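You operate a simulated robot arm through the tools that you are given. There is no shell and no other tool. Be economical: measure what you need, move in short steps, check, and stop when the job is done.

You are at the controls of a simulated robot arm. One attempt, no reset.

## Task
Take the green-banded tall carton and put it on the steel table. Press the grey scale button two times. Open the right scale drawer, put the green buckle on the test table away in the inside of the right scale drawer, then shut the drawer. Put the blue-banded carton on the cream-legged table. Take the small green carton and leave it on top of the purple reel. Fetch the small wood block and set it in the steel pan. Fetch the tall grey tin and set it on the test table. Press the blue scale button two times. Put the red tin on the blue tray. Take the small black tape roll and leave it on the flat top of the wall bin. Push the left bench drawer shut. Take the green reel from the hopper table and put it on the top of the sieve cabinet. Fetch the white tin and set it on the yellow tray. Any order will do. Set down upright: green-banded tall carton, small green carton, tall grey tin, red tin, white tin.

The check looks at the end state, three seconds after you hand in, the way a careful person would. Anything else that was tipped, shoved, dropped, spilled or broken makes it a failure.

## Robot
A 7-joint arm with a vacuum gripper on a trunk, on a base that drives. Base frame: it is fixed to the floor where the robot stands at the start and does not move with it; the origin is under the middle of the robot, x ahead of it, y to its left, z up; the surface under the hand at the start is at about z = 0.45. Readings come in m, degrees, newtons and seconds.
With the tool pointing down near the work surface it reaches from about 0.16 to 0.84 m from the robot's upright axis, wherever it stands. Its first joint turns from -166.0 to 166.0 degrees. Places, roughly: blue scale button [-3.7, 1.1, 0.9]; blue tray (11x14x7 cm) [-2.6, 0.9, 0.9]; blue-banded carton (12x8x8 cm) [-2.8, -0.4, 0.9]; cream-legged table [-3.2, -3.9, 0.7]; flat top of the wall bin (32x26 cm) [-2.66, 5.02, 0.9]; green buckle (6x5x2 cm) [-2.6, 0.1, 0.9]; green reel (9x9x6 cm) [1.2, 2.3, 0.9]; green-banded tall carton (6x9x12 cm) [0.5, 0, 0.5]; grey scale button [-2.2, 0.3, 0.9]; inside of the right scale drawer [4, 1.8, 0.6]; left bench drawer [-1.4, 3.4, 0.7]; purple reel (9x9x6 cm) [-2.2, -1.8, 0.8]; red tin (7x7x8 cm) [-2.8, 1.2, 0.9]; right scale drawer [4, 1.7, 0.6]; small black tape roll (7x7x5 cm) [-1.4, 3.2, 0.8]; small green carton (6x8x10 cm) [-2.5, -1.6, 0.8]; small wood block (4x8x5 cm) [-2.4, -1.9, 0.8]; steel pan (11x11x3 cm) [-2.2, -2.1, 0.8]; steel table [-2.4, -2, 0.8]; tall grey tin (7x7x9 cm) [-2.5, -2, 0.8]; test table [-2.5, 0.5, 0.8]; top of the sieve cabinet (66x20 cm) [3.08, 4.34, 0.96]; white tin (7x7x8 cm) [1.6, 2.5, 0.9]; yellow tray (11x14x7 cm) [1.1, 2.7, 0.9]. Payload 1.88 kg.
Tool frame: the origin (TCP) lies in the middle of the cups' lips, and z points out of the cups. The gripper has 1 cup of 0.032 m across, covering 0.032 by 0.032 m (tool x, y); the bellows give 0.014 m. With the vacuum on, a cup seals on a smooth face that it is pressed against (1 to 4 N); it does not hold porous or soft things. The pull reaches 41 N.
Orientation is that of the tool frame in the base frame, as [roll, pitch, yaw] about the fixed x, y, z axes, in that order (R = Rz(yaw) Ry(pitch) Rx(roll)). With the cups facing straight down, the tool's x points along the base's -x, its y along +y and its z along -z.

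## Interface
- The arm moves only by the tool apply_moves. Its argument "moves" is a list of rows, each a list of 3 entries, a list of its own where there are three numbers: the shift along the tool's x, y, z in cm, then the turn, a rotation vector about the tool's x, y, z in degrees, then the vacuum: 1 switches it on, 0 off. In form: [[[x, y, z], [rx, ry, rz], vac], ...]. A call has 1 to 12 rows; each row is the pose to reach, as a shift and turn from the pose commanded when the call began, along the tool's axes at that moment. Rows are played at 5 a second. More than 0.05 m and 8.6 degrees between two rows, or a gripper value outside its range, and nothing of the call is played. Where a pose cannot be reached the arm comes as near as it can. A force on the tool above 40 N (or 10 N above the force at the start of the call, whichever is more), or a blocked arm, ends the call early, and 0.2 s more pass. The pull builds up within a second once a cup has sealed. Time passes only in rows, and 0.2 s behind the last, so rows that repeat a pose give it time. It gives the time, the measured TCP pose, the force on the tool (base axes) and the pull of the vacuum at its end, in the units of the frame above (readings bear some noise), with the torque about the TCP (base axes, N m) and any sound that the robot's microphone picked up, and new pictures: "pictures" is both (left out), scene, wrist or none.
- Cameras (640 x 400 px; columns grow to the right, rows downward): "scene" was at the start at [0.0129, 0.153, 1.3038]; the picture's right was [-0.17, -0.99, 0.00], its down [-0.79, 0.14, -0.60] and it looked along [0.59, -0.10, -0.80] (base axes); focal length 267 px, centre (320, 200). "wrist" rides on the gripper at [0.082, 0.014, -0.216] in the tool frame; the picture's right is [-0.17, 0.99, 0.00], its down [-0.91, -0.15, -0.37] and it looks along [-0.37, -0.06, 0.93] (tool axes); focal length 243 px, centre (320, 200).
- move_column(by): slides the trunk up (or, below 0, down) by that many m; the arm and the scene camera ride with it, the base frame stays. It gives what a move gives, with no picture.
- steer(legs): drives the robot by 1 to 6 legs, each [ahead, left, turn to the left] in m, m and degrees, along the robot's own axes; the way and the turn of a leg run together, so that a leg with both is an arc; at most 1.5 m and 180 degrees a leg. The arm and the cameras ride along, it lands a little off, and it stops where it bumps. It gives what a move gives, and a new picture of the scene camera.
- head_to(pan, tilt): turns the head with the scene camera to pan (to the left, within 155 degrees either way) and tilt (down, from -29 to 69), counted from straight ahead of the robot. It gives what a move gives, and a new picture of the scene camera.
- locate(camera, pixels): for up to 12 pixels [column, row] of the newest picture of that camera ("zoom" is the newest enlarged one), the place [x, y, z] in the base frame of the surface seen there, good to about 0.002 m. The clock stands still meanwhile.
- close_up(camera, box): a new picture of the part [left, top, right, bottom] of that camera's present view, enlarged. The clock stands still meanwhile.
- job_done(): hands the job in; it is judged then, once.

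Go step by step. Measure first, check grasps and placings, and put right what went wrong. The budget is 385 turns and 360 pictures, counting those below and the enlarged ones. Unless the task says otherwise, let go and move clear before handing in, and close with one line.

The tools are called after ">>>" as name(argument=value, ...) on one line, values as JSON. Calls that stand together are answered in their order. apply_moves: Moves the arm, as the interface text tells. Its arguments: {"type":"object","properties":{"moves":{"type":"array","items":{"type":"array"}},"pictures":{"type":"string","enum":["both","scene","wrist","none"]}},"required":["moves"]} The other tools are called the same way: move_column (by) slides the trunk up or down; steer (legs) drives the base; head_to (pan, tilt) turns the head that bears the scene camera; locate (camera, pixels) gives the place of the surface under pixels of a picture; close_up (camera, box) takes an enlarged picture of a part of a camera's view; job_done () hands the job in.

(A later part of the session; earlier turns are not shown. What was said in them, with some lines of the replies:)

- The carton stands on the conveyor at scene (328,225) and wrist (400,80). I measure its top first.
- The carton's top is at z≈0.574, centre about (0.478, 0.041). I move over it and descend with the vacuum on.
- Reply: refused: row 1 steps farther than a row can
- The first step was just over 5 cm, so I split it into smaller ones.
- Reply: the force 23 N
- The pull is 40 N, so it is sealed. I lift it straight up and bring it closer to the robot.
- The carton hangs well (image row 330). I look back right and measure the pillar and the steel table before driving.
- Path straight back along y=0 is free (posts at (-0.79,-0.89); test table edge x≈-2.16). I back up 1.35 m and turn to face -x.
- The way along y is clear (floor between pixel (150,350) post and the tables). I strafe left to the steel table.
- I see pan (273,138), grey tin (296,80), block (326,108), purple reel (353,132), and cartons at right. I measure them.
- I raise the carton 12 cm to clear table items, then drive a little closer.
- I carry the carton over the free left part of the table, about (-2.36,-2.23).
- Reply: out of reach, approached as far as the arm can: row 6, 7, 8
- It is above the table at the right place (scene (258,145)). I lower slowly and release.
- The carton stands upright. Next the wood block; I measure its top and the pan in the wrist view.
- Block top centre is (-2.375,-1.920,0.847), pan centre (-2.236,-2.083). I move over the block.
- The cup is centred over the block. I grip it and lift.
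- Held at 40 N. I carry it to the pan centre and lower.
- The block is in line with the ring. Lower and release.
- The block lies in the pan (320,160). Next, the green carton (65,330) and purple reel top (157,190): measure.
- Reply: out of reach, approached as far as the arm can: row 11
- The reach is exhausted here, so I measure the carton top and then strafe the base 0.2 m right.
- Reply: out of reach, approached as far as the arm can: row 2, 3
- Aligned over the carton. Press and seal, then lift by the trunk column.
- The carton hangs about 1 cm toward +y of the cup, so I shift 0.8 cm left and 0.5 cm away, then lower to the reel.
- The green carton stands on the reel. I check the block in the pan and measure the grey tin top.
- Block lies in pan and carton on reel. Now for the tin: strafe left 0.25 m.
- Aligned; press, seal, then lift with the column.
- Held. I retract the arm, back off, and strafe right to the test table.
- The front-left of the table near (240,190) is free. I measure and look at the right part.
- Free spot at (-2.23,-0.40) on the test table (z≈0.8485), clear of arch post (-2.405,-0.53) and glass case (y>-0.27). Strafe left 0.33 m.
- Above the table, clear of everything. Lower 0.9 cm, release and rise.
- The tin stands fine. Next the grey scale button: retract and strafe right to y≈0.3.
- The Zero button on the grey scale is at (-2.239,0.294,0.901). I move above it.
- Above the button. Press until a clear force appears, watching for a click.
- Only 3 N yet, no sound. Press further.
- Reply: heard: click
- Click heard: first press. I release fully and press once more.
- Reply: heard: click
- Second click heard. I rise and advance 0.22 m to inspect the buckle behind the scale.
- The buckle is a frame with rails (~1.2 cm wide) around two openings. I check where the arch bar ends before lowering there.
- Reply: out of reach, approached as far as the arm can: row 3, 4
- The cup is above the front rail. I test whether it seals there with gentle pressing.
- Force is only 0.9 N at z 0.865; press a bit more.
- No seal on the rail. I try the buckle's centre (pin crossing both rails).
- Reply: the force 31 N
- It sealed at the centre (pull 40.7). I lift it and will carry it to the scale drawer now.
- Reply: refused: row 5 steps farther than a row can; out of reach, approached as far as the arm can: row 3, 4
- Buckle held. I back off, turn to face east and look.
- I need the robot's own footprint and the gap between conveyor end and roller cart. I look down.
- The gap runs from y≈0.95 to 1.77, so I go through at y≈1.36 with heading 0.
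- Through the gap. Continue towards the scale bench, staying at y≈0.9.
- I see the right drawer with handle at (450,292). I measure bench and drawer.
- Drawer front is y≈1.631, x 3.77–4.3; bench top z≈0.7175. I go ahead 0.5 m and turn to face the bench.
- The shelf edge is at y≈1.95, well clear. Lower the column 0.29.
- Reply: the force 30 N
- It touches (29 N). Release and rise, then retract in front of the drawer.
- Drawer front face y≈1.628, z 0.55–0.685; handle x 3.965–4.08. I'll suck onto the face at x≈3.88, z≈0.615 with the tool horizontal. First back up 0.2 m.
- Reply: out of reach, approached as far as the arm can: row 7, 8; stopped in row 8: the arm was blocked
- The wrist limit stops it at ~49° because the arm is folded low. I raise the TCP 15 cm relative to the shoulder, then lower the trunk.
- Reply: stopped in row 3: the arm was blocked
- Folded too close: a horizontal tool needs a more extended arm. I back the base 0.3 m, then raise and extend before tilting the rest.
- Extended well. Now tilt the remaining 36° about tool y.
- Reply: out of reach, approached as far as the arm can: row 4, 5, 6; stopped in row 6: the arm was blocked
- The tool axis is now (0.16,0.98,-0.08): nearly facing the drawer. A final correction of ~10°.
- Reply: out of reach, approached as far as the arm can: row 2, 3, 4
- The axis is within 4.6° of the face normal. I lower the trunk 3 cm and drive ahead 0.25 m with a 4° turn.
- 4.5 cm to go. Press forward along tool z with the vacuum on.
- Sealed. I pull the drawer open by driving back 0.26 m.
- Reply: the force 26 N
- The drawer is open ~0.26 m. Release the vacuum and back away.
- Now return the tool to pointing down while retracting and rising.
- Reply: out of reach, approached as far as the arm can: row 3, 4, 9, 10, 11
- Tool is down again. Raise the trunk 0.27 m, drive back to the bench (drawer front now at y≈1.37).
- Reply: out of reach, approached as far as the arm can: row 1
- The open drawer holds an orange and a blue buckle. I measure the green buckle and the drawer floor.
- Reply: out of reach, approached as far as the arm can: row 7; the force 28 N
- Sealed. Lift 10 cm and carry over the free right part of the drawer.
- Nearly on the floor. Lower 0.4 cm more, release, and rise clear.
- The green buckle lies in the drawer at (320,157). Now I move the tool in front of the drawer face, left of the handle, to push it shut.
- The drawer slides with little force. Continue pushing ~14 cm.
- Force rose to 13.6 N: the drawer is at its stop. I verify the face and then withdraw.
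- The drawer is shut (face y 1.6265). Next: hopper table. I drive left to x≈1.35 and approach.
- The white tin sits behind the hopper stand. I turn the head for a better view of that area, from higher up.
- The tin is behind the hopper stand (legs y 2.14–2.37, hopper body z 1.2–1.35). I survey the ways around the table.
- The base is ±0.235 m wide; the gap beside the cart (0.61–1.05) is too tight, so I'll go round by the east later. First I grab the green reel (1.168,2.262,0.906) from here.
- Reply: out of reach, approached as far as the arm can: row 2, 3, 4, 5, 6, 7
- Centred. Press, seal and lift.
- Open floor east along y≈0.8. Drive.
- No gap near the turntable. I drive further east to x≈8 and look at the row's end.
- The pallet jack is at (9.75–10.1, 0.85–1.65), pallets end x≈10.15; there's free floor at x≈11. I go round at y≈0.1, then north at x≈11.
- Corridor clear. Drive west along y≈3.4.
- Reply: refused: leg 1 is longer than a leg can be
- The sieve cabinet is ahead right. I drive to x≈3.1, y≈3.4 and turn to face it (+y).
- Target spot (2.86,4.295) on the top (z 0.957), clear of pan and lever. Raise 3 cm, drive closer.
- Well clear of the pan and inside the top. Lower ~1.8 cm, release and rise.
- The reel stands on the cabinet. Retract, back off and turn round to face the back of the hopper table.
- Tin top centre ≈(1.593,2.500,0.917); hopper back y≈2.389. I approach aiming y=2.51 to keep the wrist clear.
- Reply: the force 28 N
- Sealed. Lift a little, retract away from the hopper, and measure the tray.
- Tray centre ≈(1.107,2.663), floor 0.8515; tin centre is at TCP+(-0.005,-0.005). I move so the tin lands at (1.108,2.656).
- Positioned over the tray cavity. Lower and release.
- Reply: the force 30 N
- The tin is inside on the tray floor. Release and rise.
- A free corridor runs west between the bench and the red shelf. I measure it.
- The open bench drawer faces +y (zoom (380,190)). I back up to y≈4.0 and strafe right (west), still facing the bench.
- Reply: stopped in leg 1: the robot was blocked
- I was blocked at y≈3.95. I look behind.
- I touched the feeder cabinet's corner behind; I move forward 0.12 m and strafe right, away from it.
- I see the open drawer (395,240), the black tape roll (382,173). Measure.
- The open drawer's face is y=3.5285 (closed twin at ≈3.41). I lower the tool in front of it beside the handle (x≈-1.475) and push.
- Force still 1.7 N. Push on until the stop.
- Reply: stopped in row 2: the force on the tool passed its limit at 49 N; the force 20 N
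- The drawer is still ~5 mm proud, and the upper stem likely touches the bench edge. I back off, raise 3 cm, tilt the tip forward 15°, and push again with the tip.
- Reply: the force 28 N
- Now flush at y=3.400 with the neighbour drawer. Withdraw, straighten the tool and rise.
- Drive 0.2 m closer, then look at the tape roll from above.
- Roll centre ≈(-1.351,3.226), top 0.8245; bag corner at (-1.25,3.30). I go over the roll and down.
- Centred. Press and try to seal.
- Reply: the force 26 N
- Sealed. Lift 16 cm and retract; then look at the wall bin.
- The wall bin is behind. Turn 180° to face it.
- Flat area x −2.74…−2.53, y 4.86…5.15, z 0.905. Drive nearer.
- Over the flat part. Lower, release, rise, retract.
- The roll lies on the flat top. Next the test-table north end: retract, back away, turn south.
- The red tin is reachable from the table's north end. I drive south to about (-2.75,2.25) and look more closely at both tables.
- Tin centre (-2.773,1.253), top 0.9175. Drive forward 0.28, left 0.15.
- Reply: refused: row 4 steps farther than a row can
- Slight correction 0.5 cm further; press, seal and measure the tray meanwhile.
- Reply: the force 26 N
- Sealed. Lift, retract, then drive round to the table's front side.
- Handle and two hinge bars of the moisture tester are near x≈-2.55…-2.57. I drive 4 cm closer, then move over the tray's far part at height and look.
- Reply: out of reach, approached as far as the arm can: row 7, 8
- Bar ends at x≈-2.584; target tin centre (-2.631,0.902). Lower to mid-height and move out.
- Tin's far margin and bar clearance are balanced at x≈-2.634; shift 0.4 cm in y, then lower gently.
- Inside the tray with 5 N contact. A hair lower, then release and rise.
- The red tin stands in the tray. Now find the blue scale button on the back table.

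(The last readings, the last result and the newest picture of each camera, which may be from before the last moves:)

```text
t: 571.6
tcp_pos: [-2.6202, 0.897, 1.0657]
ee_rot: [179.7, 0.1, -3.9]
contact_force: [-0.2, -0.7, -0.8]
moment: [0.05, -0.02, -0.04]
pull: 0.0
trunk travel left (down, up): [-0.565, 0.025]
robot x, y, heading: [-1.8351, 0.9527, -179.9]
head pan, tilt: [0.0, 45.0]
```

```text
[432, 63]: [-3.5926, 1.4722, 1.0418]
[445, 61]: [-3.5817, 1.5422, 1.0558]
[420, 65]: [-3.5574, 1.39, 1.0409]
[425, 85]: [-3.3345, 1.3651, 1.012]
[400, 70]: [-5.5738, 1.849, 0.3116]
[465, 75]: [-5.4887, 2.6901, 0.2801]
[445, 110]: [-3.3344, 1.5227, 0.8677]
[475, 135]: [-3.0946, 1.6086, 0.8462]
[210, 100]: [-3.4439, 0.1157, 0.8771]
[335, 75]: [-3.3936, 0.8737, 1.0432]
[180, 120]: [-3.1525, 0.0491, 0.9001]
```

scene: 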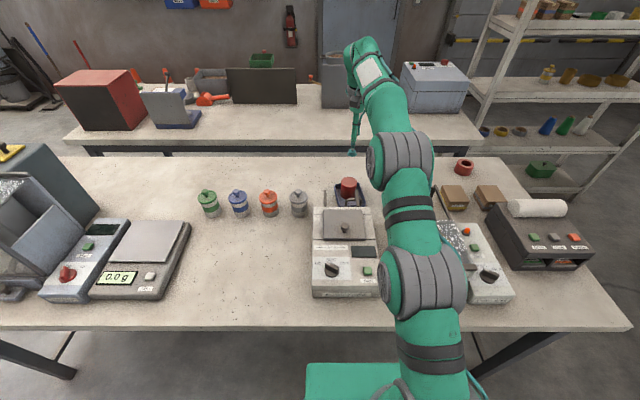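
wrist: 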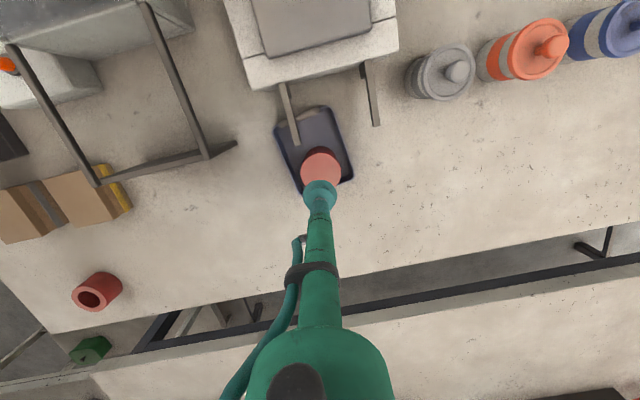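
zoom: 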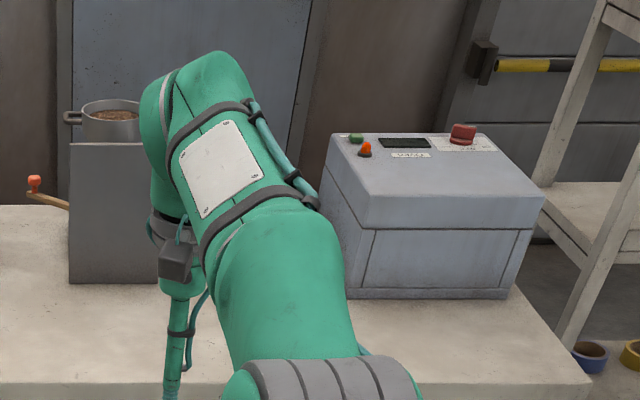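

The back-table instruments face west, so I must approach from the west side. I retract, then go round the south end of the test table (gap y −0.52…−1.45).

>>> apply_moves(moves=[[[4.5, 0, 0], [0, 0, 0], 0], [[9, 0, 0], [0, 0, 0], 0], [[13.5, 0, 0], [0, 0, 0], 0], [[18, 0, 0], [0, 0, 0], 0], [[22.5, 0, 0], [0, 0, 0], 0], [[27, 0, 0], [0, 0, 0], 0], [[30, 0, 0], [0, 0, 0], 0]], pictures="none")

>>> steer(legs=[[-0.35, 0, 0], [0, 1.0, 0], [0, 0.95, 0]])

>>> head_to(pan=0, tilt=25)

```text
t: 573.2
tcp_pos: [-2.3208, 0.8786, 1.0627]
ee_rot: [179.6, 0.1, -3.8]
contact_force: [-0.3, -0.1, -0.2]
moment: [-0.01, -0.02, -0.02]
pull: 0.1
trunk travel left (down, up): [-0.565, 0.025]
robot x, y, heading: [-1.833, 0.9555, -179.7]
head pan, tilt: [0.0, 45.0]
```

```text
t: 584.8
tcp_pos: [-1.9368, -1.0747, 1.0621]
ee_rot: [179.7, 0.2, -2.4]
contact_force: [-0.4, -0.2, 0.6]
moment: [0.01, 0.03, 0.01]
pull: 0.0
trunk travel left (down, up): [-0.565, 0.025]
robot x, y, heading: [-1.4475, -0.9898, -178.6]
head pan, tilt: [0.0, 45.0]
```

scene: 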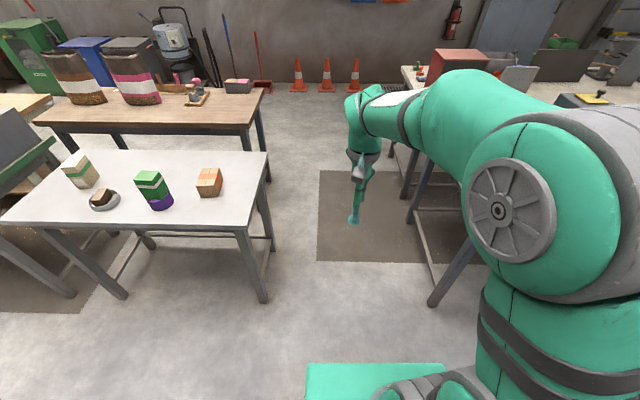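

```text
t: 585.6
tcp_pos: [-1.9355, -1.0745, 1.0623]
ee_rot: [179.7, 0.1, -2.5]
contact_force: [0.4, -0.4, 0.3]
moment: [-0.03, 0.02, 0.02]
pull: 0.1
trunk travel left (down, up): [-0.565, 0.025]
robot x, y, heading: [-1.4474, -0.9897, -178.7]
head pan, tilt: [0.0, 25.0]
```

scene: 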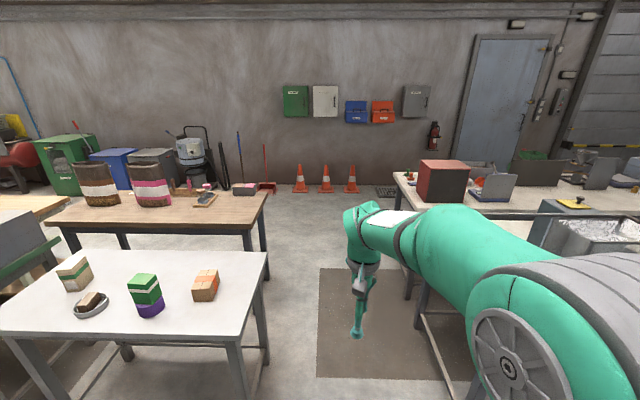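

>>> locate(camera="scene", pixels=[[300, 190], [350, 190], [268, 190], [390, 193], [265, 278], [405, 190], [408, 298], [268, 192], [330, 230], [440, 175]])

>>> steer(legs=[[1.3, 0.08, -1], [1.3, 0, 0]])

>>> head_to(pan=-40, tilt=30)

```text
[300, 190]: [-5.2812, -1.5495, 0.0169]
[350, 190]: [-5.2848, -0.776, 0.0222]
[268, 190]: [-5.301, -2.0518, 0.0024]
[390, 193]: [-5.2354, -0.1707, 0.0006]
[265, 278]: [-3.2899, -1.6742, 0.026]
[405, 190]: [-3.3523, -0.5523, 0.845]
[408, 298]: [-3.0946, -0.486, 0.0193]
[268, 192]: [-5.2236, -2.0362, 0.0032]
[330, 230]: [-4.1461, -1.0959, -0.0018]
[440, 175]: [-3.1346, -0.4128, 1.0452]
```

```text
t: 598.3
tcp_pos: [-4.5461, -1.0866, 1.0624]
ee_rot: [179.7, 0.2, -6.3]
contact_force: [0.2, -0.6, 0.8]
moment: [0.04, -0.04, -0.01]
pull: 0.1
trunk travel left (down, up): [-0.565, 0.025]
robot x, y, heading: [-4.0554, -1.0337, 177.8]
head pan, tilt: [0.0, 25.0]
```

scene: 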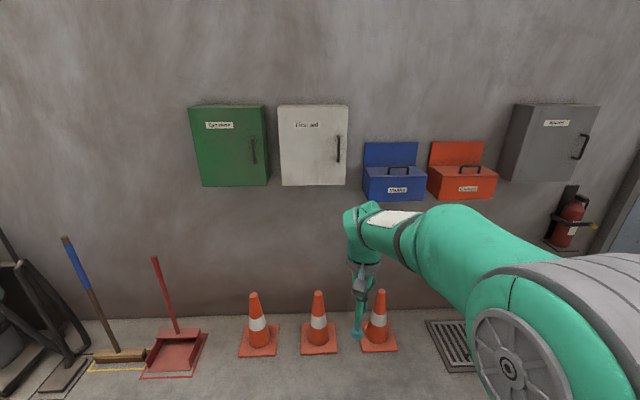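

```text
t: 599.4
tcp_pos: [-4.5452, -1.0865, 1.0619]
ee_rot: [179.7, 0.1, -6.3]
contact_force: [-0.1, -0.1, 0.1]
moment: [0.0, 0.01, 0.01]
pull: 0.0
trunk travel left (down, up): [-0.565, 0.025]
robot x, y, heading: [-4.0535, -1.0341, 177.6]
head pan, tilt: [-40.0, 30.0]
```

scene: 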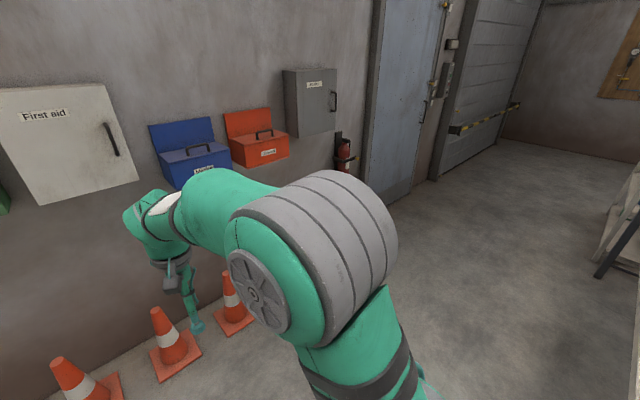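

Open floor west of the back table. I move on 0.3 m west, turn to face east, and look.

>>> steer(legs=[[0.3, 0, 0], [0, 0, -178]])

>>> head_to(pan=40, tilt=30)

```text
t: 608.6
tcp_pos: [-3.8672, -0.93, 1.0615]
ee_rot: [179.7, 0.2, 178.5]
contact_force: [1.0, -0.7, -0.3]
moment: [0.01, -0.02, 0.02]
pull: 0.1
trunk travel left (down, up): [-0.565, 0.025]
robot x, y, heading: [-4.3548, -1.0269, 2.5]
head pan, tilt: [-40.0, 30.0]
```

scene: 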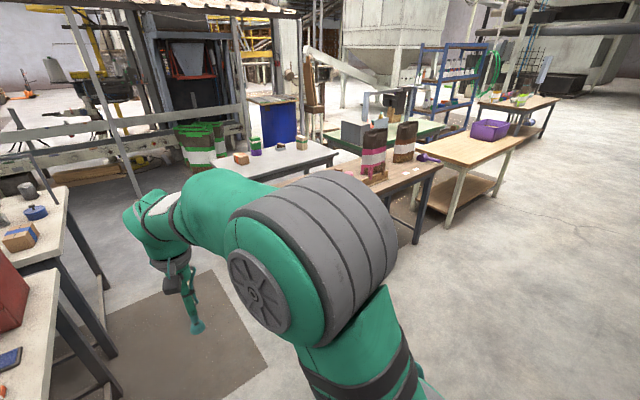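

```text
t: 610.1
tcp_pos: [-3.8665, -0.928, 1.0617]
ee_rot: [179.7, 0.1, 178.6]
contact_force: [0.6, -0.2, -0.5]
moment: [-0.01, 0.0, 0.02]
pull: 0.1
trunk travel left (down, up): [-0.565, 0.025]
robot x, y, heading: [-4.3534, -1.0239, 2.6]
head pan, tilt: [40.0, 30.0]
```

scene: 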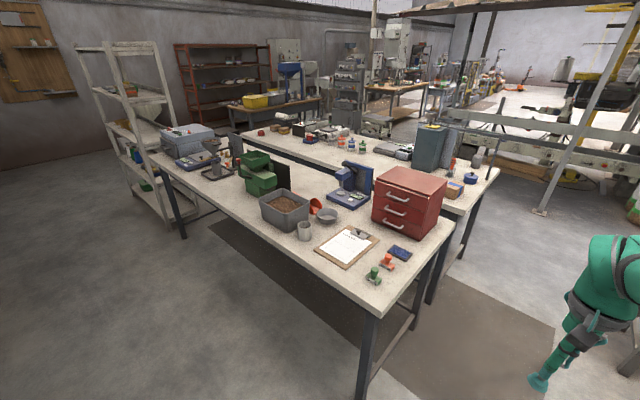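

The blue scale is at (193,160). Measure it and the table edge.

>>> locate(camera="scene", pixels=[[192, 162], [182, 163], [208, 160], [182, 237], [360, 390], [378, 310], [150, 158], [265, 205], [212, 170], [250, 185]])

>>> close_up(camera="scene", box=[130, 110, 290, 230])

```text
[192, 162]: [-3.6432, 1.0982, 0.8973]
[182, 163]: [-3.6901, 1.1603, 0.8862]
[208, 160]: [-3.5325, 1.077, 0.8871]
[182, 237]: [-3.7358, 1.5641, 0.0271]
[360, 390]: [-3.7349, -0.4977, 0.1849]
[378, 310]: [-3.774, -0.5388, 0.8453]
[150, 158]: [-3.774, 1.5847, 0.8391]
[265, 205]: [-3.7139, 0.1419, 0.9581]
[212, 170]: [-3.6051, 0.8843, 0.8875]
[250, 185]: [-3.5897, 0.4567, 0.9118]
```

```text
3.33 times, centred on (210, 170) of scene
```

zoom: 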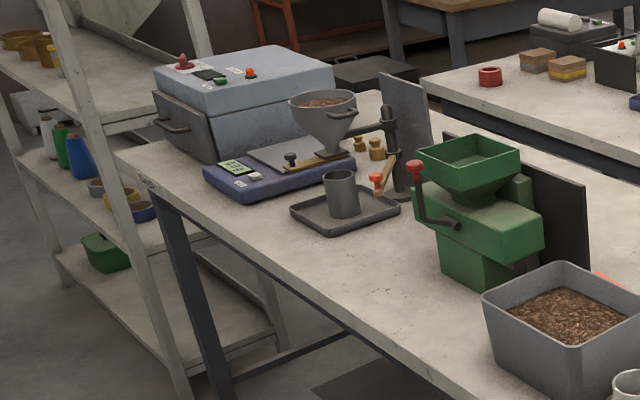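

>>> steer(legs=[[0, 0, -2.6], [0, 1.1, 0], [0, 0.98, 0]])

>>> head_to(pan=0, tilt=50)

```text
t: 620.8
tcp_pos: [-3.8951, 1.1474, 1.0617]
ee_rot: [179.7, 0.1, 178.0]
contact_force: [0.2, 0.6, -1.0]
moment: [0.03, 0.02, -0.01]
pull: 0.0
trunk travel left (down, up): [-0.565, 0.025]
robot x, y, heading: [-4.382, 1.0564, 2.1]
head pan, tilt: [40.0, 30.0]
```

scene: 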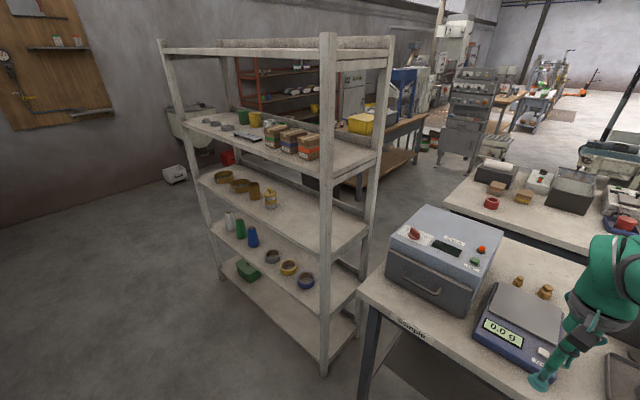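

```text
t: 621.9
tcp_pos: [-3.8955, 1.1472, 1.0613]
ee_rot: [179.6, 0.1, 178.1]
contact_force: [-0.5, 0.0, 0.1]
moment: [0.02, 0.02, -0.03]
pull: 0.0
trunk travel left (down, up): [-0.565, 0.025]
robot x, y, heading: [-4.3829, 1.055, 2.2]
head pan, tilt: [0.0, 50.0]
```

scene: 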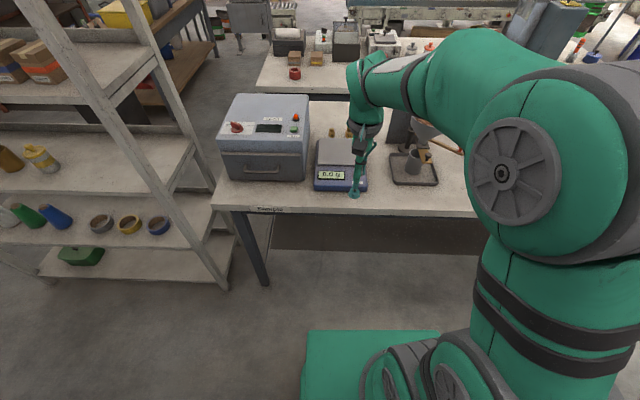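

>>> apply_moves(moves=[[[0, 3, 0], [0, 0, 0], 0]], pictures="wrist")

>>> close_up(camera="scene", box=[290, 130, 400, 210])

```text
t: 622.3
tcp_pos: [-3.8947, 1.1757, 1.0627]
ee_rot: [179.7, 0.1, 178.0]
contact_force: [-0.6, -0.3, 0.3]
moment: [0.01, -0.01, 0.03]
pull: 0.0
trunk travel left (down, up): [-0.565, 0.025]
robot x, y, heading: [-4.3798, 1.0563, 2.0]
head pan, tilt: [0.0, 50.0]
```

wrist: 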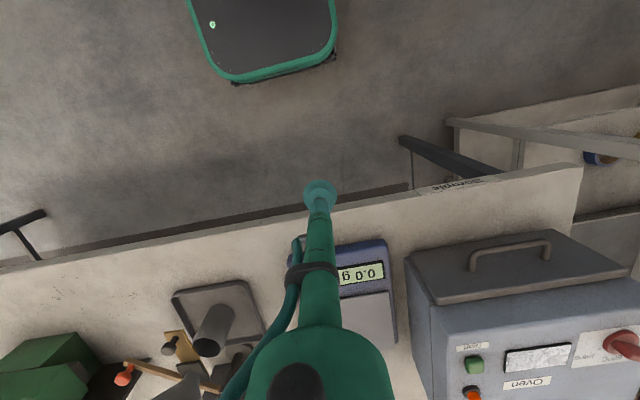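

```text
5.00 times, centred on (345, 170) of scene
```

zoom: 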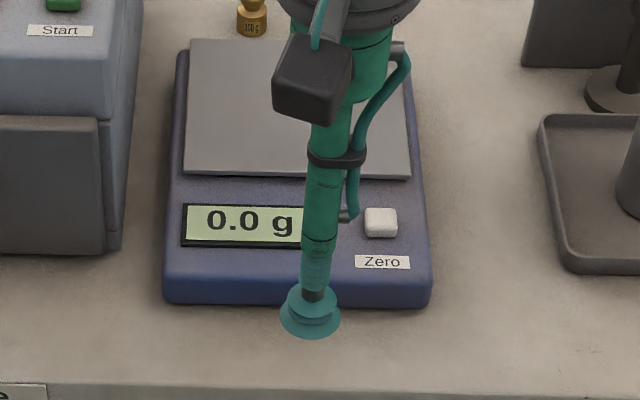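

>>> locate(camera="zoom", pixels=[[380, 222], [372, 215], [390, 215], [380, 235], [380, 262], [350, 110]])

```text
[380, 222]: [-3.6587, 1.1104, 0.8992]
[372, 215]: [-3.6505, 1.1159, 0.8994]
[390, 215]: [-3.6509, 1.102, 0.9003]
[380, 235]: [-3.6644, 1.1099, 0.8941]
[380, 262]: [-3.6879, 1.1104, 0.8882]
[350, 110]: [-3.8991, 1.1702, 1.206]
```

Button at (-3.654,1.110,0.900). Move above it.

>>> apply_moves(moves=[[[-4.5, -1.1, 0], [0, 0, 0], 0], [[-9, -2.2, 0], [0, 0, 0], 0], [[-13.5, -3.3, 0], [0, 0, 0], 0], [[-18, -4.4, 0], [0, 0, 0], 0], [[-22, -5.4, 0], [0, 0, 0], 0], [[-24.3, -5.7, 2], [0, 0, 0], 0], [[-24.3, -5.7, 6.5], [0, 0, 0], 0], [[-24.3, -5.7, 11], [0, 0, 0], 0], [[-24.3, -5.7, 14.5], [0, 0, 0], 0]], pictures="both")

```text
t: 624.3
tcp_pos: [-3.6534, 1.1121, 0.9177]
ee_rot: [179.5, 0.2, 178.0]
contact_force: [0.1, -0.1, -0.2]
moment: [0.0, 0.02, 0.01]
pull: 0.1
trunk travel left (down, up): [-0.565, 0.025]
robot x, y, heading: [-4.3802, 1.058, 2.1]
head pan, tilt: [0.0, 50.0]
```

scene: 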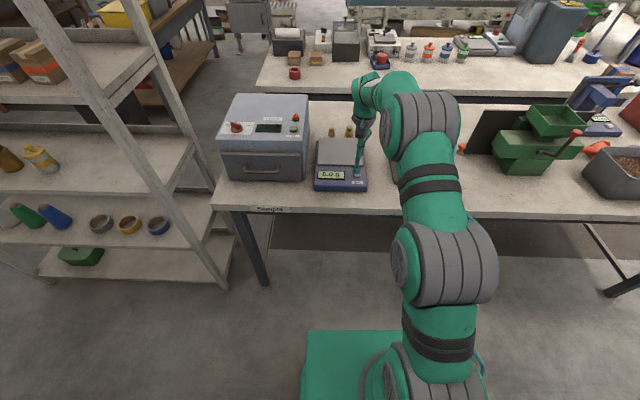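
wrist: 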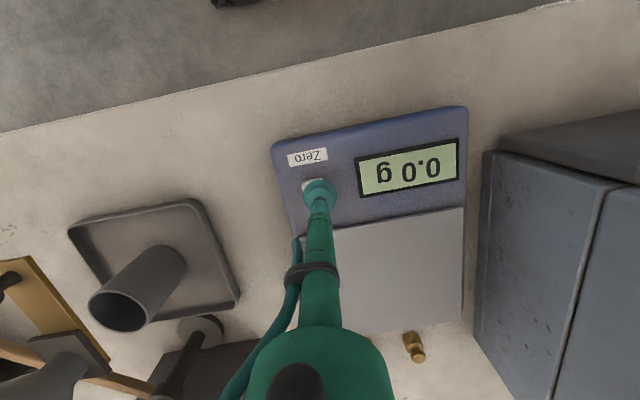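

>>> apply_moves(moves=[[[0, -0.4, 1.0], [0, 0, 0], 0], [[0, -0.4, 1.8], [0, 0, 0], 0], [[0, -0.4, 2.4], [0, 0, 0], 0], [[0, -0.4, 2.8], [0, 0, 0], 0], [[0, -0.4, 2.8], [0, 0, 0], 0]], pictures="none")

```text
t: 625.5
tcp_pos: [-3.6549, 1.1083, 0.8894]
ee_rot: [179.7, 0.2, 178.0]
contact_force: [-0.5, 1.5, 3.2]
moment: [-0.06, 0.02, 0.02]
pull: 0.1
trunk travel left (down, up): [-0.565, 0.025]
robot x, y, heading: [-4.3853, 1.0564, 1.9]
head pan, tilt: [0.0, 50.0]
heard: click
```

First click heard. Release fully, then press once more.

>>> apply_moves(moves=[[[0, 0, -1], [0, 0, 0], 0], [[0, 0, -2.2], [0, 0, 0], 0], [[0, 0, -2.2], [0, 0, 0], 0], [[0, 0, -2.2], [0, 0, 0], 0]], pictures="none")

>>> apply_moves(moves=[[[0, 0, 1.2], [0, 0, 0], 0], [[0, 0, 1.8], [0, 0, 0], 0], [[0, 0, 2.2], [0, 0, 0], 0], [[0, 0, 2.2], [0, 0, 0], 0]], pictures="none")

```text
t: 626.5
tcp_pos: [-3.6561, 1.1081, 0.9115]
ee_rot: [179.6, 0.0, 178.1]
contact_force: [-0.2, -0.3, -0.3]
moment: [-0.01, -0.04, -0.01]
pull: 0.1
trunk travel left (down, up): [-0.565, 0.025]
robot x, y, heading: [-4.3829, 1.0578, 2.0]
head pan, tilt: [0.0, 50.0]
```

```text
t: 627.5
tcp_pos: [-3.6535, 1.1078, 0.8892]
ee_rot: [179.7, 0.2, 178.0]
contact_force: [-0.4, -0.4, 3.5]
moment: [0.01, -0.01, -0.02]
pull: 0.2
trunk travel left (down, up): [-0.565, 0.025]
robot x, y, heading: [-4.3825, 1.0539, 2.1]
head pan, tilt: [0.0, 50.0]
heard: click
```

Both blue presses done. Rise, retract, and drive to the test table's south end for the blue-banded carton.

>>> apply_moves(moves=[[[0, 0, -4], [0, 0, 0], 0], [[0, 0, -8.5], [0, 0, 0], 0], [[0, 0, -13], [0, 0, 0], 0], [[0, 0, -17], [0, 0, 0], 0], [[4.5, 0, -18], [0, 0, 0], 0], [[9, 0, -18], [0, 0, 0], 0], [[13.5, 0, -18], [0, 0, 0], 0], [[18, 0, -18], [0, 0, 0], 0], [[22.5, 0, -18], [0, 0, 0], 0], [[27, 0, -18], [0, 0, 0], 0], [[31, 0, -18], [0, 0, 0], 0]], pictures="none")

>>> steer(legs=[[0, 0, -2], [0, -1.1, 0], [0, -1.05, 0], [1.1, 0, 0], [0, 0, 90]])

>>> head_to(pan=0, tilt=45)

```text
t: 629.9
tcp_pos: [-3.9641, 1.1183, 1.0685]
ee_rot: [179.7, 0.3, 178.0]
contact_force: [0.7, -1.1, 0.0]
moment: [0.01, 0.01, -0.02]
pull: 0.0
trunk travel left (down, up): [-0.565, 0.025]
robot x, y, heading: [-4.3804, 1.0605, 2.1]
head pan, tilt: [0.0, 50.0]
```

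```text
t: 649.9
tcp_pos: [-3.3569, -0.6678, 1.0676]
ee_rot: [179.7, 0.1, -95.1]
contact_force: [-0.1, 0.2, -0.5]
moment: [0.01, 0.0, -0.02]
pull: 0.1
trunk travel left (down, up): [-0.565, 0.025]
robot x, y, heading: [-3.3208, -1.0895, 88.7]
head pan, tilt: [0.0, 50.0]
```

scene: 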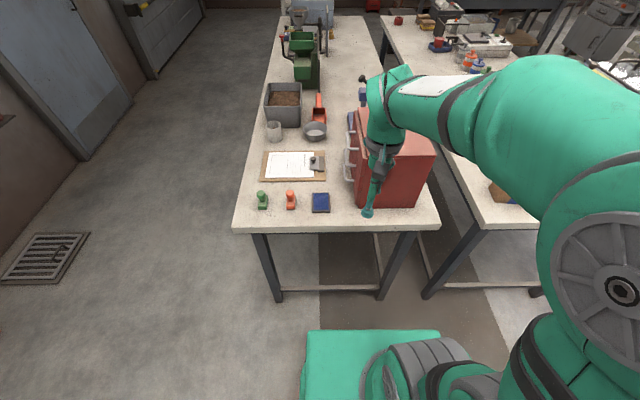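

```text
t: 650.5
tcp_pos: [-3.3567, -0.6682, 1.0666]
ee_rot: [179.7, 0.2, -95.2]
contact_force: [1.6, 0.0, 1.0]
moment: [0.01, 0.0, -0.02]
pull: 0.1
trunk travel left (down, up): [-0.565, 0.025]
robot x, y, heading: [-3.3161, -1.0898, 88.8]
head pan, tilt: [0.0, 45.0]
```

scene: 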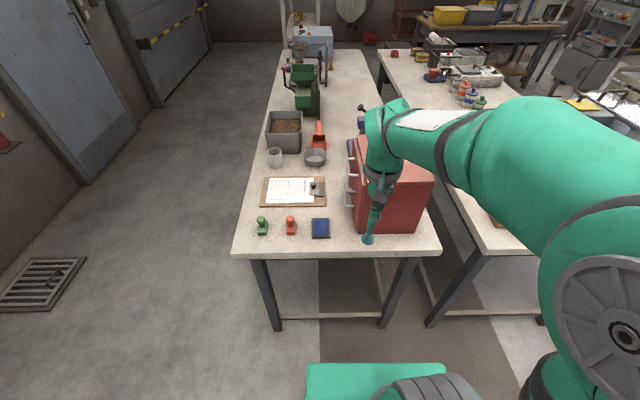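

>>> steer(legs=[[0.07, -0.5, 0]])

>>> apply_moves(moves=[[[0, 0, 0], [0, 0, 0], 0]], pictures="wrist")

```text
t: 653.5
tcp_pos: [-2.8559, -0.6078, 1.0678]
ee_rot: [179.7, 0.1, -94.9]
contact_force: [-0.6, 0.6, 0.0]
moment: [0.03, 0.0, 0.0]
pull: 0.0
trunk travel left (down, up): [-0.565, 0.025]
robot x, y, heading: [-2.8163, -1.0293, 88.9]
head pan, tilt: [0.0, 45.0]
```

scene: 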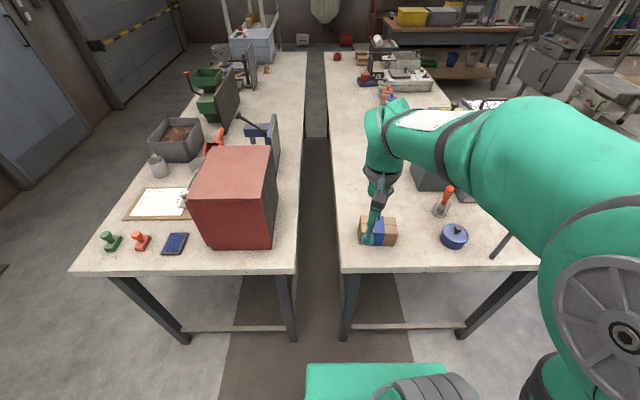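

```text
t: 653.9
tcp_pos: [-2.8565, -0.6092, 1.0681]
ee_rot: [179.8, 0.2, -94.9]
contact_force: [1.0, -0.5, 0.4]
moment: [-0.02, 0.01, 0.02]
pull: 0.0
trunk travel left (down, up): [-0.565, 0.025]
robot x, y, heading: [-2.8167, -1.0318, 88.8]
head pan, tilt: [0.0, 45.0]
```

wrist: 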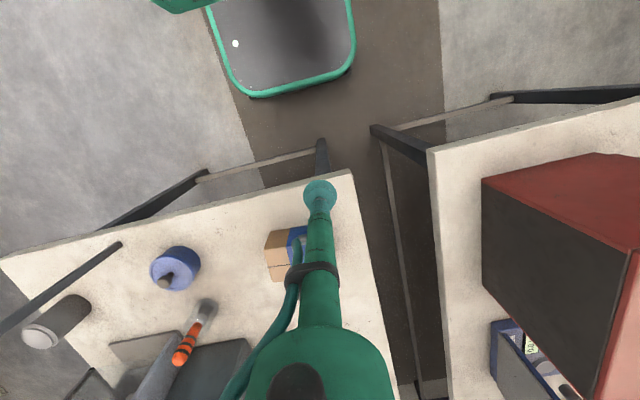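

>>> close_up(camera="scene", box=[330, 190, 426, 260])

>>> locate(camera="scene", pixels=[[365, 220], [393, 220], [385, 226], [376, 222], [380, 240], [397, 238], [360, 218], [395, 233]])

>>> locate(camera="wrist", pixels=[[280, 245], [270, 238], [275, 272], [292, 262], [297, 232], [285, 262]])

```text
5.71 times, centred on (378, 225) of scene
```

zoom: 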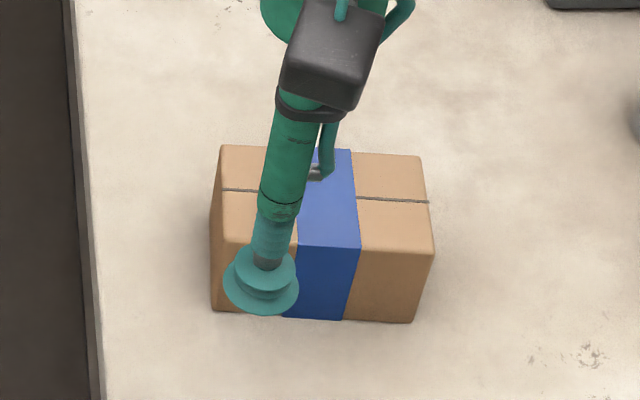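

```text
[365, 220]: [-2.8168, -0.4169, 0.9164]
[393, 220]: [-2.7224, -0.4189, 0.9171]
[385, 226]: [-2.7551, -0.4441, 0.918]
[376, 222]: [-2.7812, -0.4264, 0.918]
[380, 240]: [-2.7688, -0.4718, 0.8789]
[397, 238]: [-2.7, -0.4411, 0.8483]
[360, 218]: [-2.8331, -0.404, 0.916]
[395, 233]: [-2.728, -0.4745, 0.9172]
```

```text
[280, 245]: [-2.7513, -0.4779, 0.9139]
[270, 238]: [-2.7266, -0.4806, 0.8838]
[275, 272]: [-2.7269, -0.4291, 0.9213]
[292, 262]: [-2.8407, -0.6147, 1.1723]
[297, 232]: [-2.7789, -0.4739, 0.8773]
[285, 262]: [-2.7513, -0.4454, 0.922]
```

Carton top centre ≈(-2.772,-0.437,0.918), blue band in the middle. Move over it.

>>> apply_moves(moves=[[[-4.5, -1.8, 0], [0, 0, 0], 0], [[-9, -3.5, 0], [0, 0, 0], 0], [[-13.5, -5.3, 0], [0, 0, 0], 0], [[-17.9, -7, 0], [0, 0, 0], 0], [[-17.9, -7, 4.5], [0, 0, 0], 0], [[-17.9, -7, 9], [0, 0, 0], 0], [[-17.9, -7, 12], [0, 0, 0], 0]], pictures="wrist")

>>> close_up(camera="wrist", box=[240, 110, 400, 230])

```text
t: 655.5
tcp_pos: [-2.7704, -0.4341, 0.9482]
ee_rot: [179.6, 0.1, -95.0]
contact_force: [-0.4, -0.4, -0.2]
moment: [-0.02, 0.0, 0.01]
pull: 0.1
trunk travel left (down, up): [-0.565, 0.025]
robot x, y, heading: [-2.8153, -1.0302, 89.1]
head pan, tilt: [0.0, 45.0]
```

wrist: 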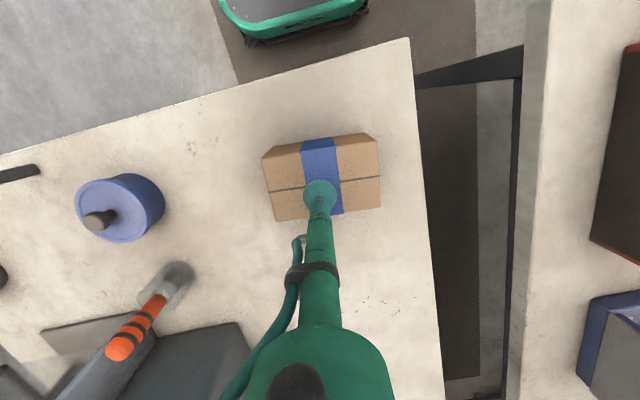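

```text
3.33 times, centred on (320, 170) of wrist
```

zoom: 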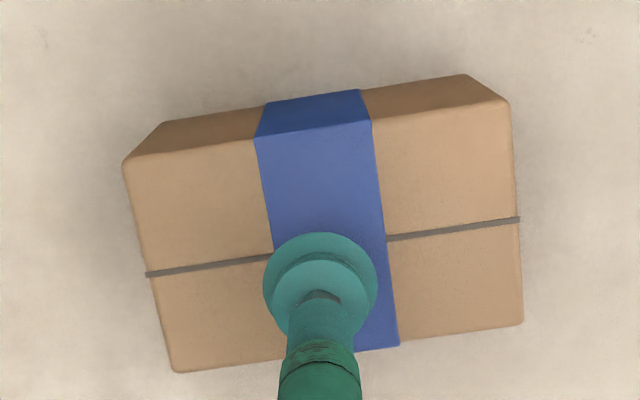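

>>> apply_moves(moves=[[[0, 0.3, 2], [0, 0, 0], 1], [[0, 0.3, 3], [0, 0, 0], 1], [[0, 0.3, 3.4], [0, 0, 0], 1], [[0, 0.3, 3.6], [0, 0, 0], 1], [[0, 0.3, 3.6], [0, 0, 0], 1], [[0, 0.3, 3.6], [0, 0, 0], 1], [[0, 0.3, 3.6], [0, 0, 0], 1], [[0, 0.3, 3.6], [0, 0, 0], 1]], pictures="none")

```text
t: 657.3
tcp_pos: [-2.7746, -0.4345, 0.9114]
ee_rot: [179.7, 0.4, -94.8]
contact_force: [-1.7, 9.2, 22.0]
moment: [-0.03, -0.17, -0.02]
pull: 40.7
trunk travel left (down, up): [-0.565, 0.025]
robot x, y, heading: [-2.8141, -1.0335, 89.2]
head pan, tilt: [0.0, 45.0]
```

Sealed. Lift, retract, turn west and go toward the cream-legged table.

>>> apply_moves(moves=[[[0, 0, -1.5], [0, 0, 0], 1], [[0, 0, -5.5], [0, 0, 0], 1], [[0, 0, -9.5], [0, 0, 0], 1], [[0, 0, -13], [0, 0, 0], 1], [[4.5, 0, -14], [0, 0, 0], 1], [[9, 0, -15], [0, 0, 0], 1], [[13.5, 0, -15], [0, 0, 0], 1], [[18, 0, -15], [0, 0, 0], 1]], pictures="none")

>>> steer(legs=[[0, 0.5, 0], [0, 0, 91], [0.9, 0, 0]])

>>> head_to(pan=75, tilt=25)

```text
t: 659.1
tcp_pos: [-2.7888, -0.6154, 1.0613]
ee_rot: [179.7, 0.2, -94.9]
contact_force: [0.2, 0.7, -1.8]
moment: [0.01, -0.04, 0.01]
pull: 40.4
trunk travel left (down, up): [-0.565, 0.025]
robot x, y, heading: [-2.815, -1.033, 89.4]
head pan, tilt: [0.0, 45.0]
```

```text
t: 670.2
tcp_pos: [-4.6334, -1.0497, 1.0609]
ee_rot: [179.7, 0.1, -1.5]
contact_force: [-0.2, 0.1, -2.0]
moment: [0.02, -0.04, 0.0]
pull: 41.1
trunk travel left (down, up): [-0.565, 0.025]
robot x, y, heading: [-4.2176, -1.0514, -177.7]
head pan, tilt: [0.0, 45.0]
```

scene: 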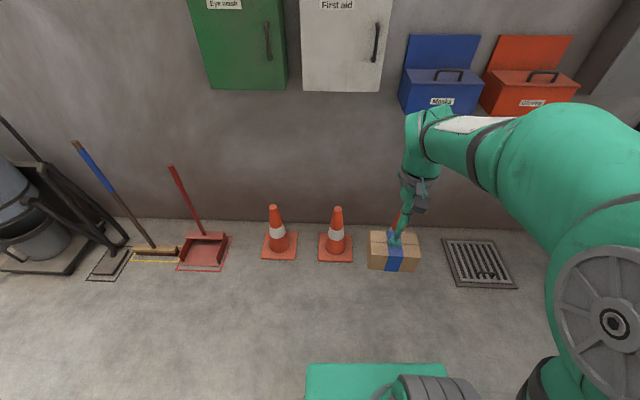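

```text
t: 671.7
tcp_pos: [-4.6334, -1.0487, 1.0606]
ee_rot: [179.7, 0.2, -1.5]
contact_force: [0.1, 0.3, -2.8]
moment: [0.0, -0.03, 0.0]
pull: 40.6
trunk travel left (down, up): [-0.565, 0.025]
robot x, y, heading: [-4.2166, -1.054, -177.8]
head pan, tilt: [75.0, 25.0]
```

scene: 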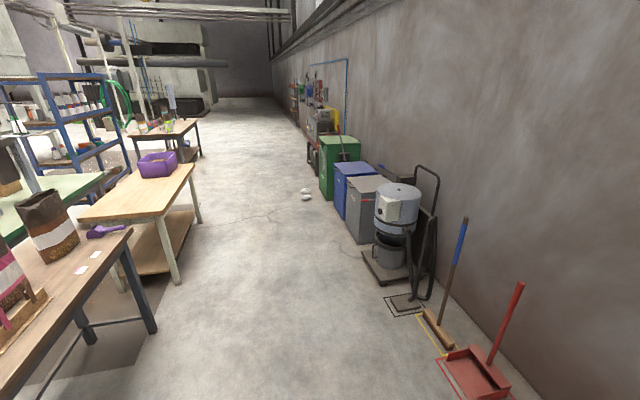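

>>> locate(camera="scene", pixels=[[150, 215], [193, 168], [130, 195], [175, 280], [200, 222], [158, 332], [362, 270], [350, 215], [155, 170], [160, 190], [82, 218]])

>>> close_up(camera="scene", box=[60, 120, 220, 300])

```text
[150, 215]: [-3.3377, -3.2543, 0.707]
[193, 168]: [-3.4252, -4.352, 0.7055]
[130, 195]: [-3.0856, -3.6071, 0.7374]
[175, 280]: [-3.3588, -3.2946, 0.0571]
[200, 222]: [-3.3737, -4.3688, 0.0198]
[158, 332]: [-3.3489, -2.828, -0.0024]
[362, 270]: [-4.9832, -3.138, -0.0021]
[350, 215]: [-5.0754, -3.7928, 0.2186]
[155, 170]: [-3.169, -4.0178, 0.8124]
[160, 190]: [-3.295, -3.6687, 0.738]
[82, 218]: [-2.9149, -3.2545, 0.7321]
```

```text
2.22 times, centred on (140, 210) of scene
```

zoom: 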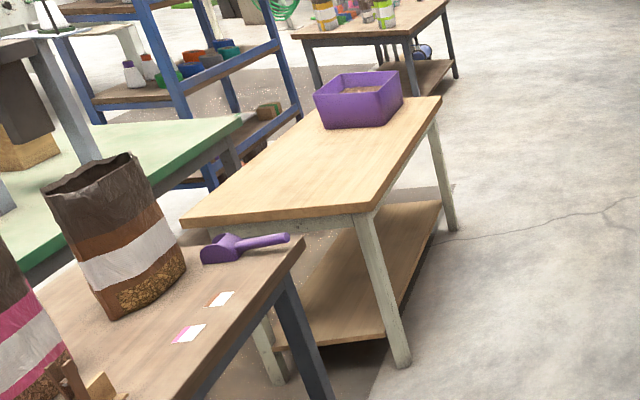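

Cream-legged table: x −3.43…−2.9, y −3.25…−4.4, top z 0.738. I turn south, drive along x≈-4.2 to y≈-3.6, then turn east.

>>> steer(legs=[[0, 0, 87.8], [1.3, 0, 0], [1.25, 0, 0], [0, 0, 90]])

>>> head_to(pan=0, tilt=45)

```text
t: 691.6
tcp_pos: [-3.7859, -3.6076, 1.0612]
ee_rot: [179.6, 0.1, 176.4]
contact_force: [0.2, -0.1, -2.0]
moment: [-0.02, 0.01, -0.01]
pull: 40.7
trunk travel left (down, up): [-0.565, 0.025]
robot x, y, heading: [-4.2039, -3.5893, 0.6]
head pan, tilt: [75.0, 25.0]
```

scene: 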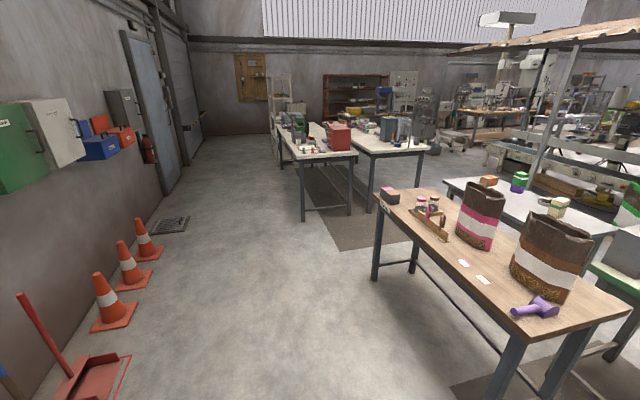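

```text
t: 693.1
tcp_pos: [-3.7854, -3.6065, 1.0614]
ee_rot: [179.8, 0.0, 176.4]
contact_force: [-0.5, 0.5, -2.9]
moment: [0.0, -0.01, -0.02]
pull: 40.4
trunk travel left (down, up): [-0.565, 0.025]
robot x, y, heading: [-4.2022, -3.586, 0.9]
head pan, tilt: [0.0, 45.0]
```

scene: 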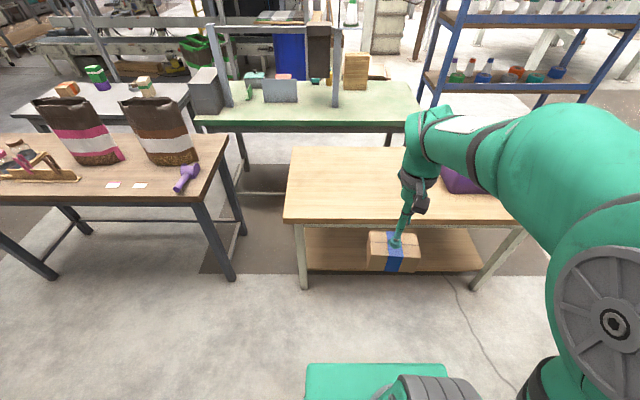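

Table is clear ahead. Locate the surface and advance 0.4 m.

>>> locate(camera="scene", pixels=[[340, 190], [370, 175], [300, 215], [330, 160], [450, 185], [310, 275], [480, 280]])

>>> steer(legs=[[0.38, 0, -0.9]])

```text
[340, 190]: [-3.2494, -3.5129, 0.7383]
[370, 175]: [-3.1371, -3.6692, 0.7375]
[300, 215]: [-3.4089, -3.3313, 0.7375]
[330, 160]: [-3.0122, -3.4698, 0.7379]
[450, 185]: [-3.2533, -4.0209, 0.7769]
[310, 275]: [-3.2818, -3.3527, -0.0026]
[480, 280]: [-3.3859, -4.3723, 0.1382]
```

```text
t: 695.5
tcp_pos: [-3.4006, -3.6127, 1.0605]
ee_rot: [179.7, 0.1, 175.5]
contact_force: [0.5, 0.5, -1.7]
moment: [0.0, 0.03, -0.01]
pull: 40.6
trunk travel left (down, up): [-0.565, 0.025]
robot x, y, heading: [-3.817, -3.5899, -0.6]
head pan, tilt: [0.0, 45.0]
```

scene: 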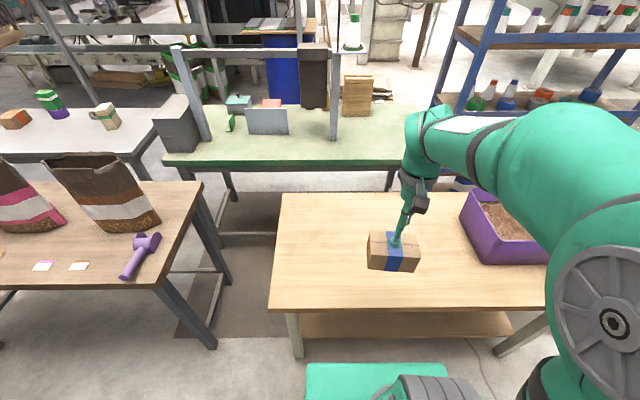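

>>> apply_moves(moves=[[[-4.5, 0, 0], [0, 0, 0], 1], [[-9, 0, 0], [0, 0, 0], 1], [[-13.5, 0, 0], [0, 0, 0], 1], [[-18, 0, 0], [0, 0, 0], 1], [[-18, 0, 0], [0, 0, 0], 1]], pictures="none")

>>> move_column(by=-0.22)

>>> apply_moves(moves=[[[0, 0, 1.5], [0, 0, 0], 1], [[0, 0, 3], [0, 0, 0], 1], [[0, 0, 3.7], [0, 0, 0], 1], [[0, 0, 4.0], [0, 0, 0], 1], [[0, 0, 4.2], [0, 0, 0], 1]], pictures="both")

```text
t: 696.7
tcp_pos: [-3.2211, -3.6278, 1.0604]
ee_rot: [179.7, 0.2, 175.5]
contact_force: [0.9, 0.3, -2.2]
moment: [0.01, 0.03, 0.01]
pull: 40.8
trunk travel left (down, up): [-0.565, 0.025]
robot x, y, heading: [-3.8155, -3.5869, -0.8]
head pan, tilt: [0.0, 45.0]
```

```text
t: 699.1
tcp_pos: [-3.2205, -3.6268, 0.8404]
ee_rot: [179.7, 0.1, 175.4]
contact_force: [0.7, 1.3, -2.0]
moment: [0.0, -0.02, 0.02]
pull: 40.9
trunk travel left (down, up): [-0.345, 0.245]
robot x, y, heading: [-3.8177, -3.5884, -0.6]
head pan, tilt: [0.0, 45.0]
```

```text
t: 700.3
tcp_pos: [-3.2201, -3.6272, 0.7998]
ee_rot: [179.8, 0.4, 175.5]
contact_force: [-0.4, 1.0, 31.8]
moment: [-0.08, 0.01, -0.34]
pull: 40.5
trunk travel left (down, up): [-0.345, 0.245]
robot x, y, heading: [-3.814, -3.5887, -0.8]
head pan, tilt: [0.0, 45.0]
```

scene: 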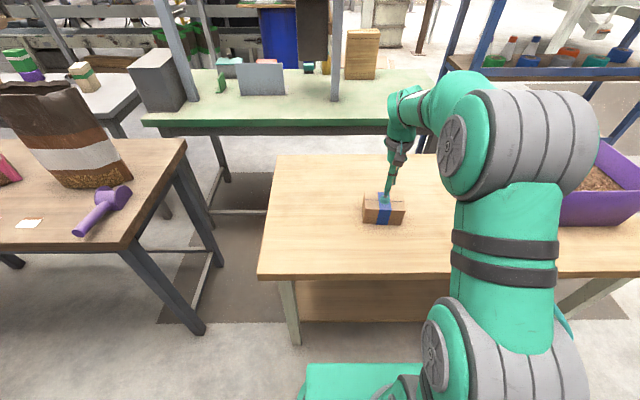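
wrist: 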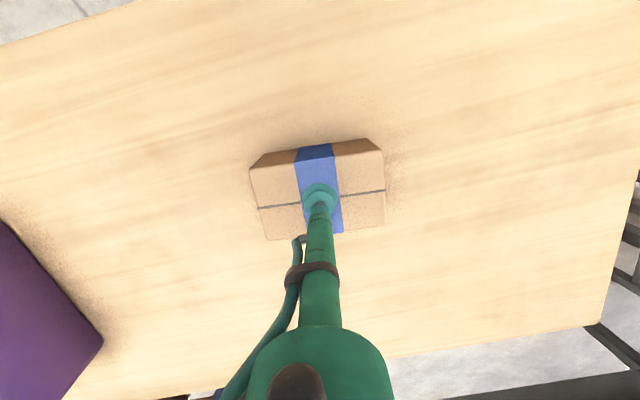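

On the table. Release, rise and retract.

>>> apply_moves(moves=[[[0, 0, -0.3], [0, 0, 0], 0], [[0, 0, -0.3], [0, 0, 0], 0], [[0, 0, -0.3], [0, 0, 0], 0], [[0, 0, -0.3], [0, 0, 0], 0], [[0, 0, -1.5], [0, 0, 0], 0], [[0, 0, -5], [0, 0, 0], 0], [[0, 0, -9.5], [0, 0, 0], 0], [[2, 0, -14], [0, 0, 0], 0], [[6, 0, -16], [0, 0, 0], 0], [[10.5, 0, -17], [0, 0, 0], 0], [[15, 0, -17], [0, 0, 0], 0]], pictures="both")

```text
t: 702.7
tcp_pos: [-3.3705, -3.613, 0.9653]
ee_rot: [179.7, 0.2, 175.5]
contact_force: [0.0, 0.2, -0.4]
moment: [-0.02, 0.09, -0.03]
pull: 0.0
trunk travel left (down, up): [-0.345, 0.245]
robot x, y, heading: [-3.8173, -3.5886, -0.4]
head pan, tilt: [0.0, 45.0]
```

scene: 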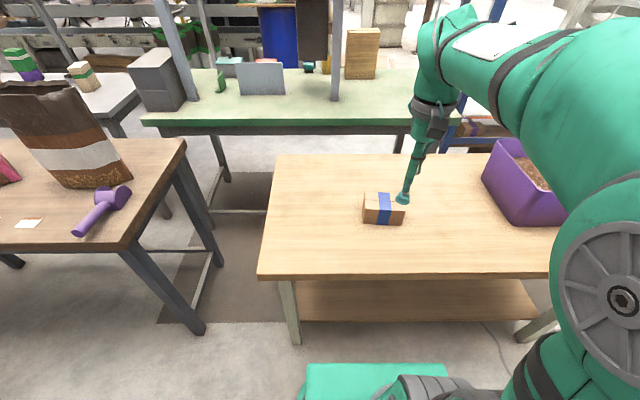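
wrist: 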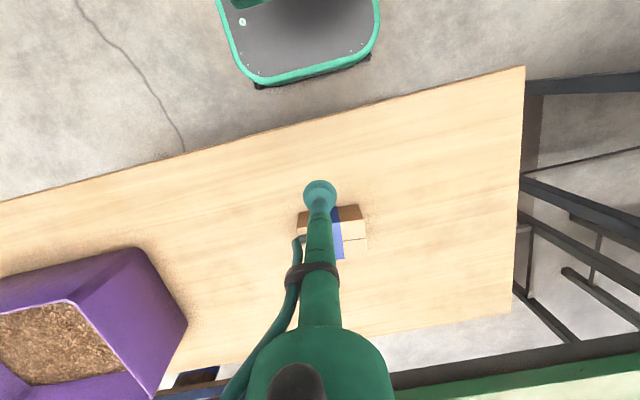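

All tasks are placed and checked: the carton stands on the cream-legged table and the hand is clear, so I hand in.

>>> job_done()

```text
The job is handed in.
```

I did all thirteen tasks and handed the job in with the gripper empty and clear. One thing could count against it: while backing up behind the hopper table, the base bumped the feeder cabinet; afterwards the cabinet still looked in place.
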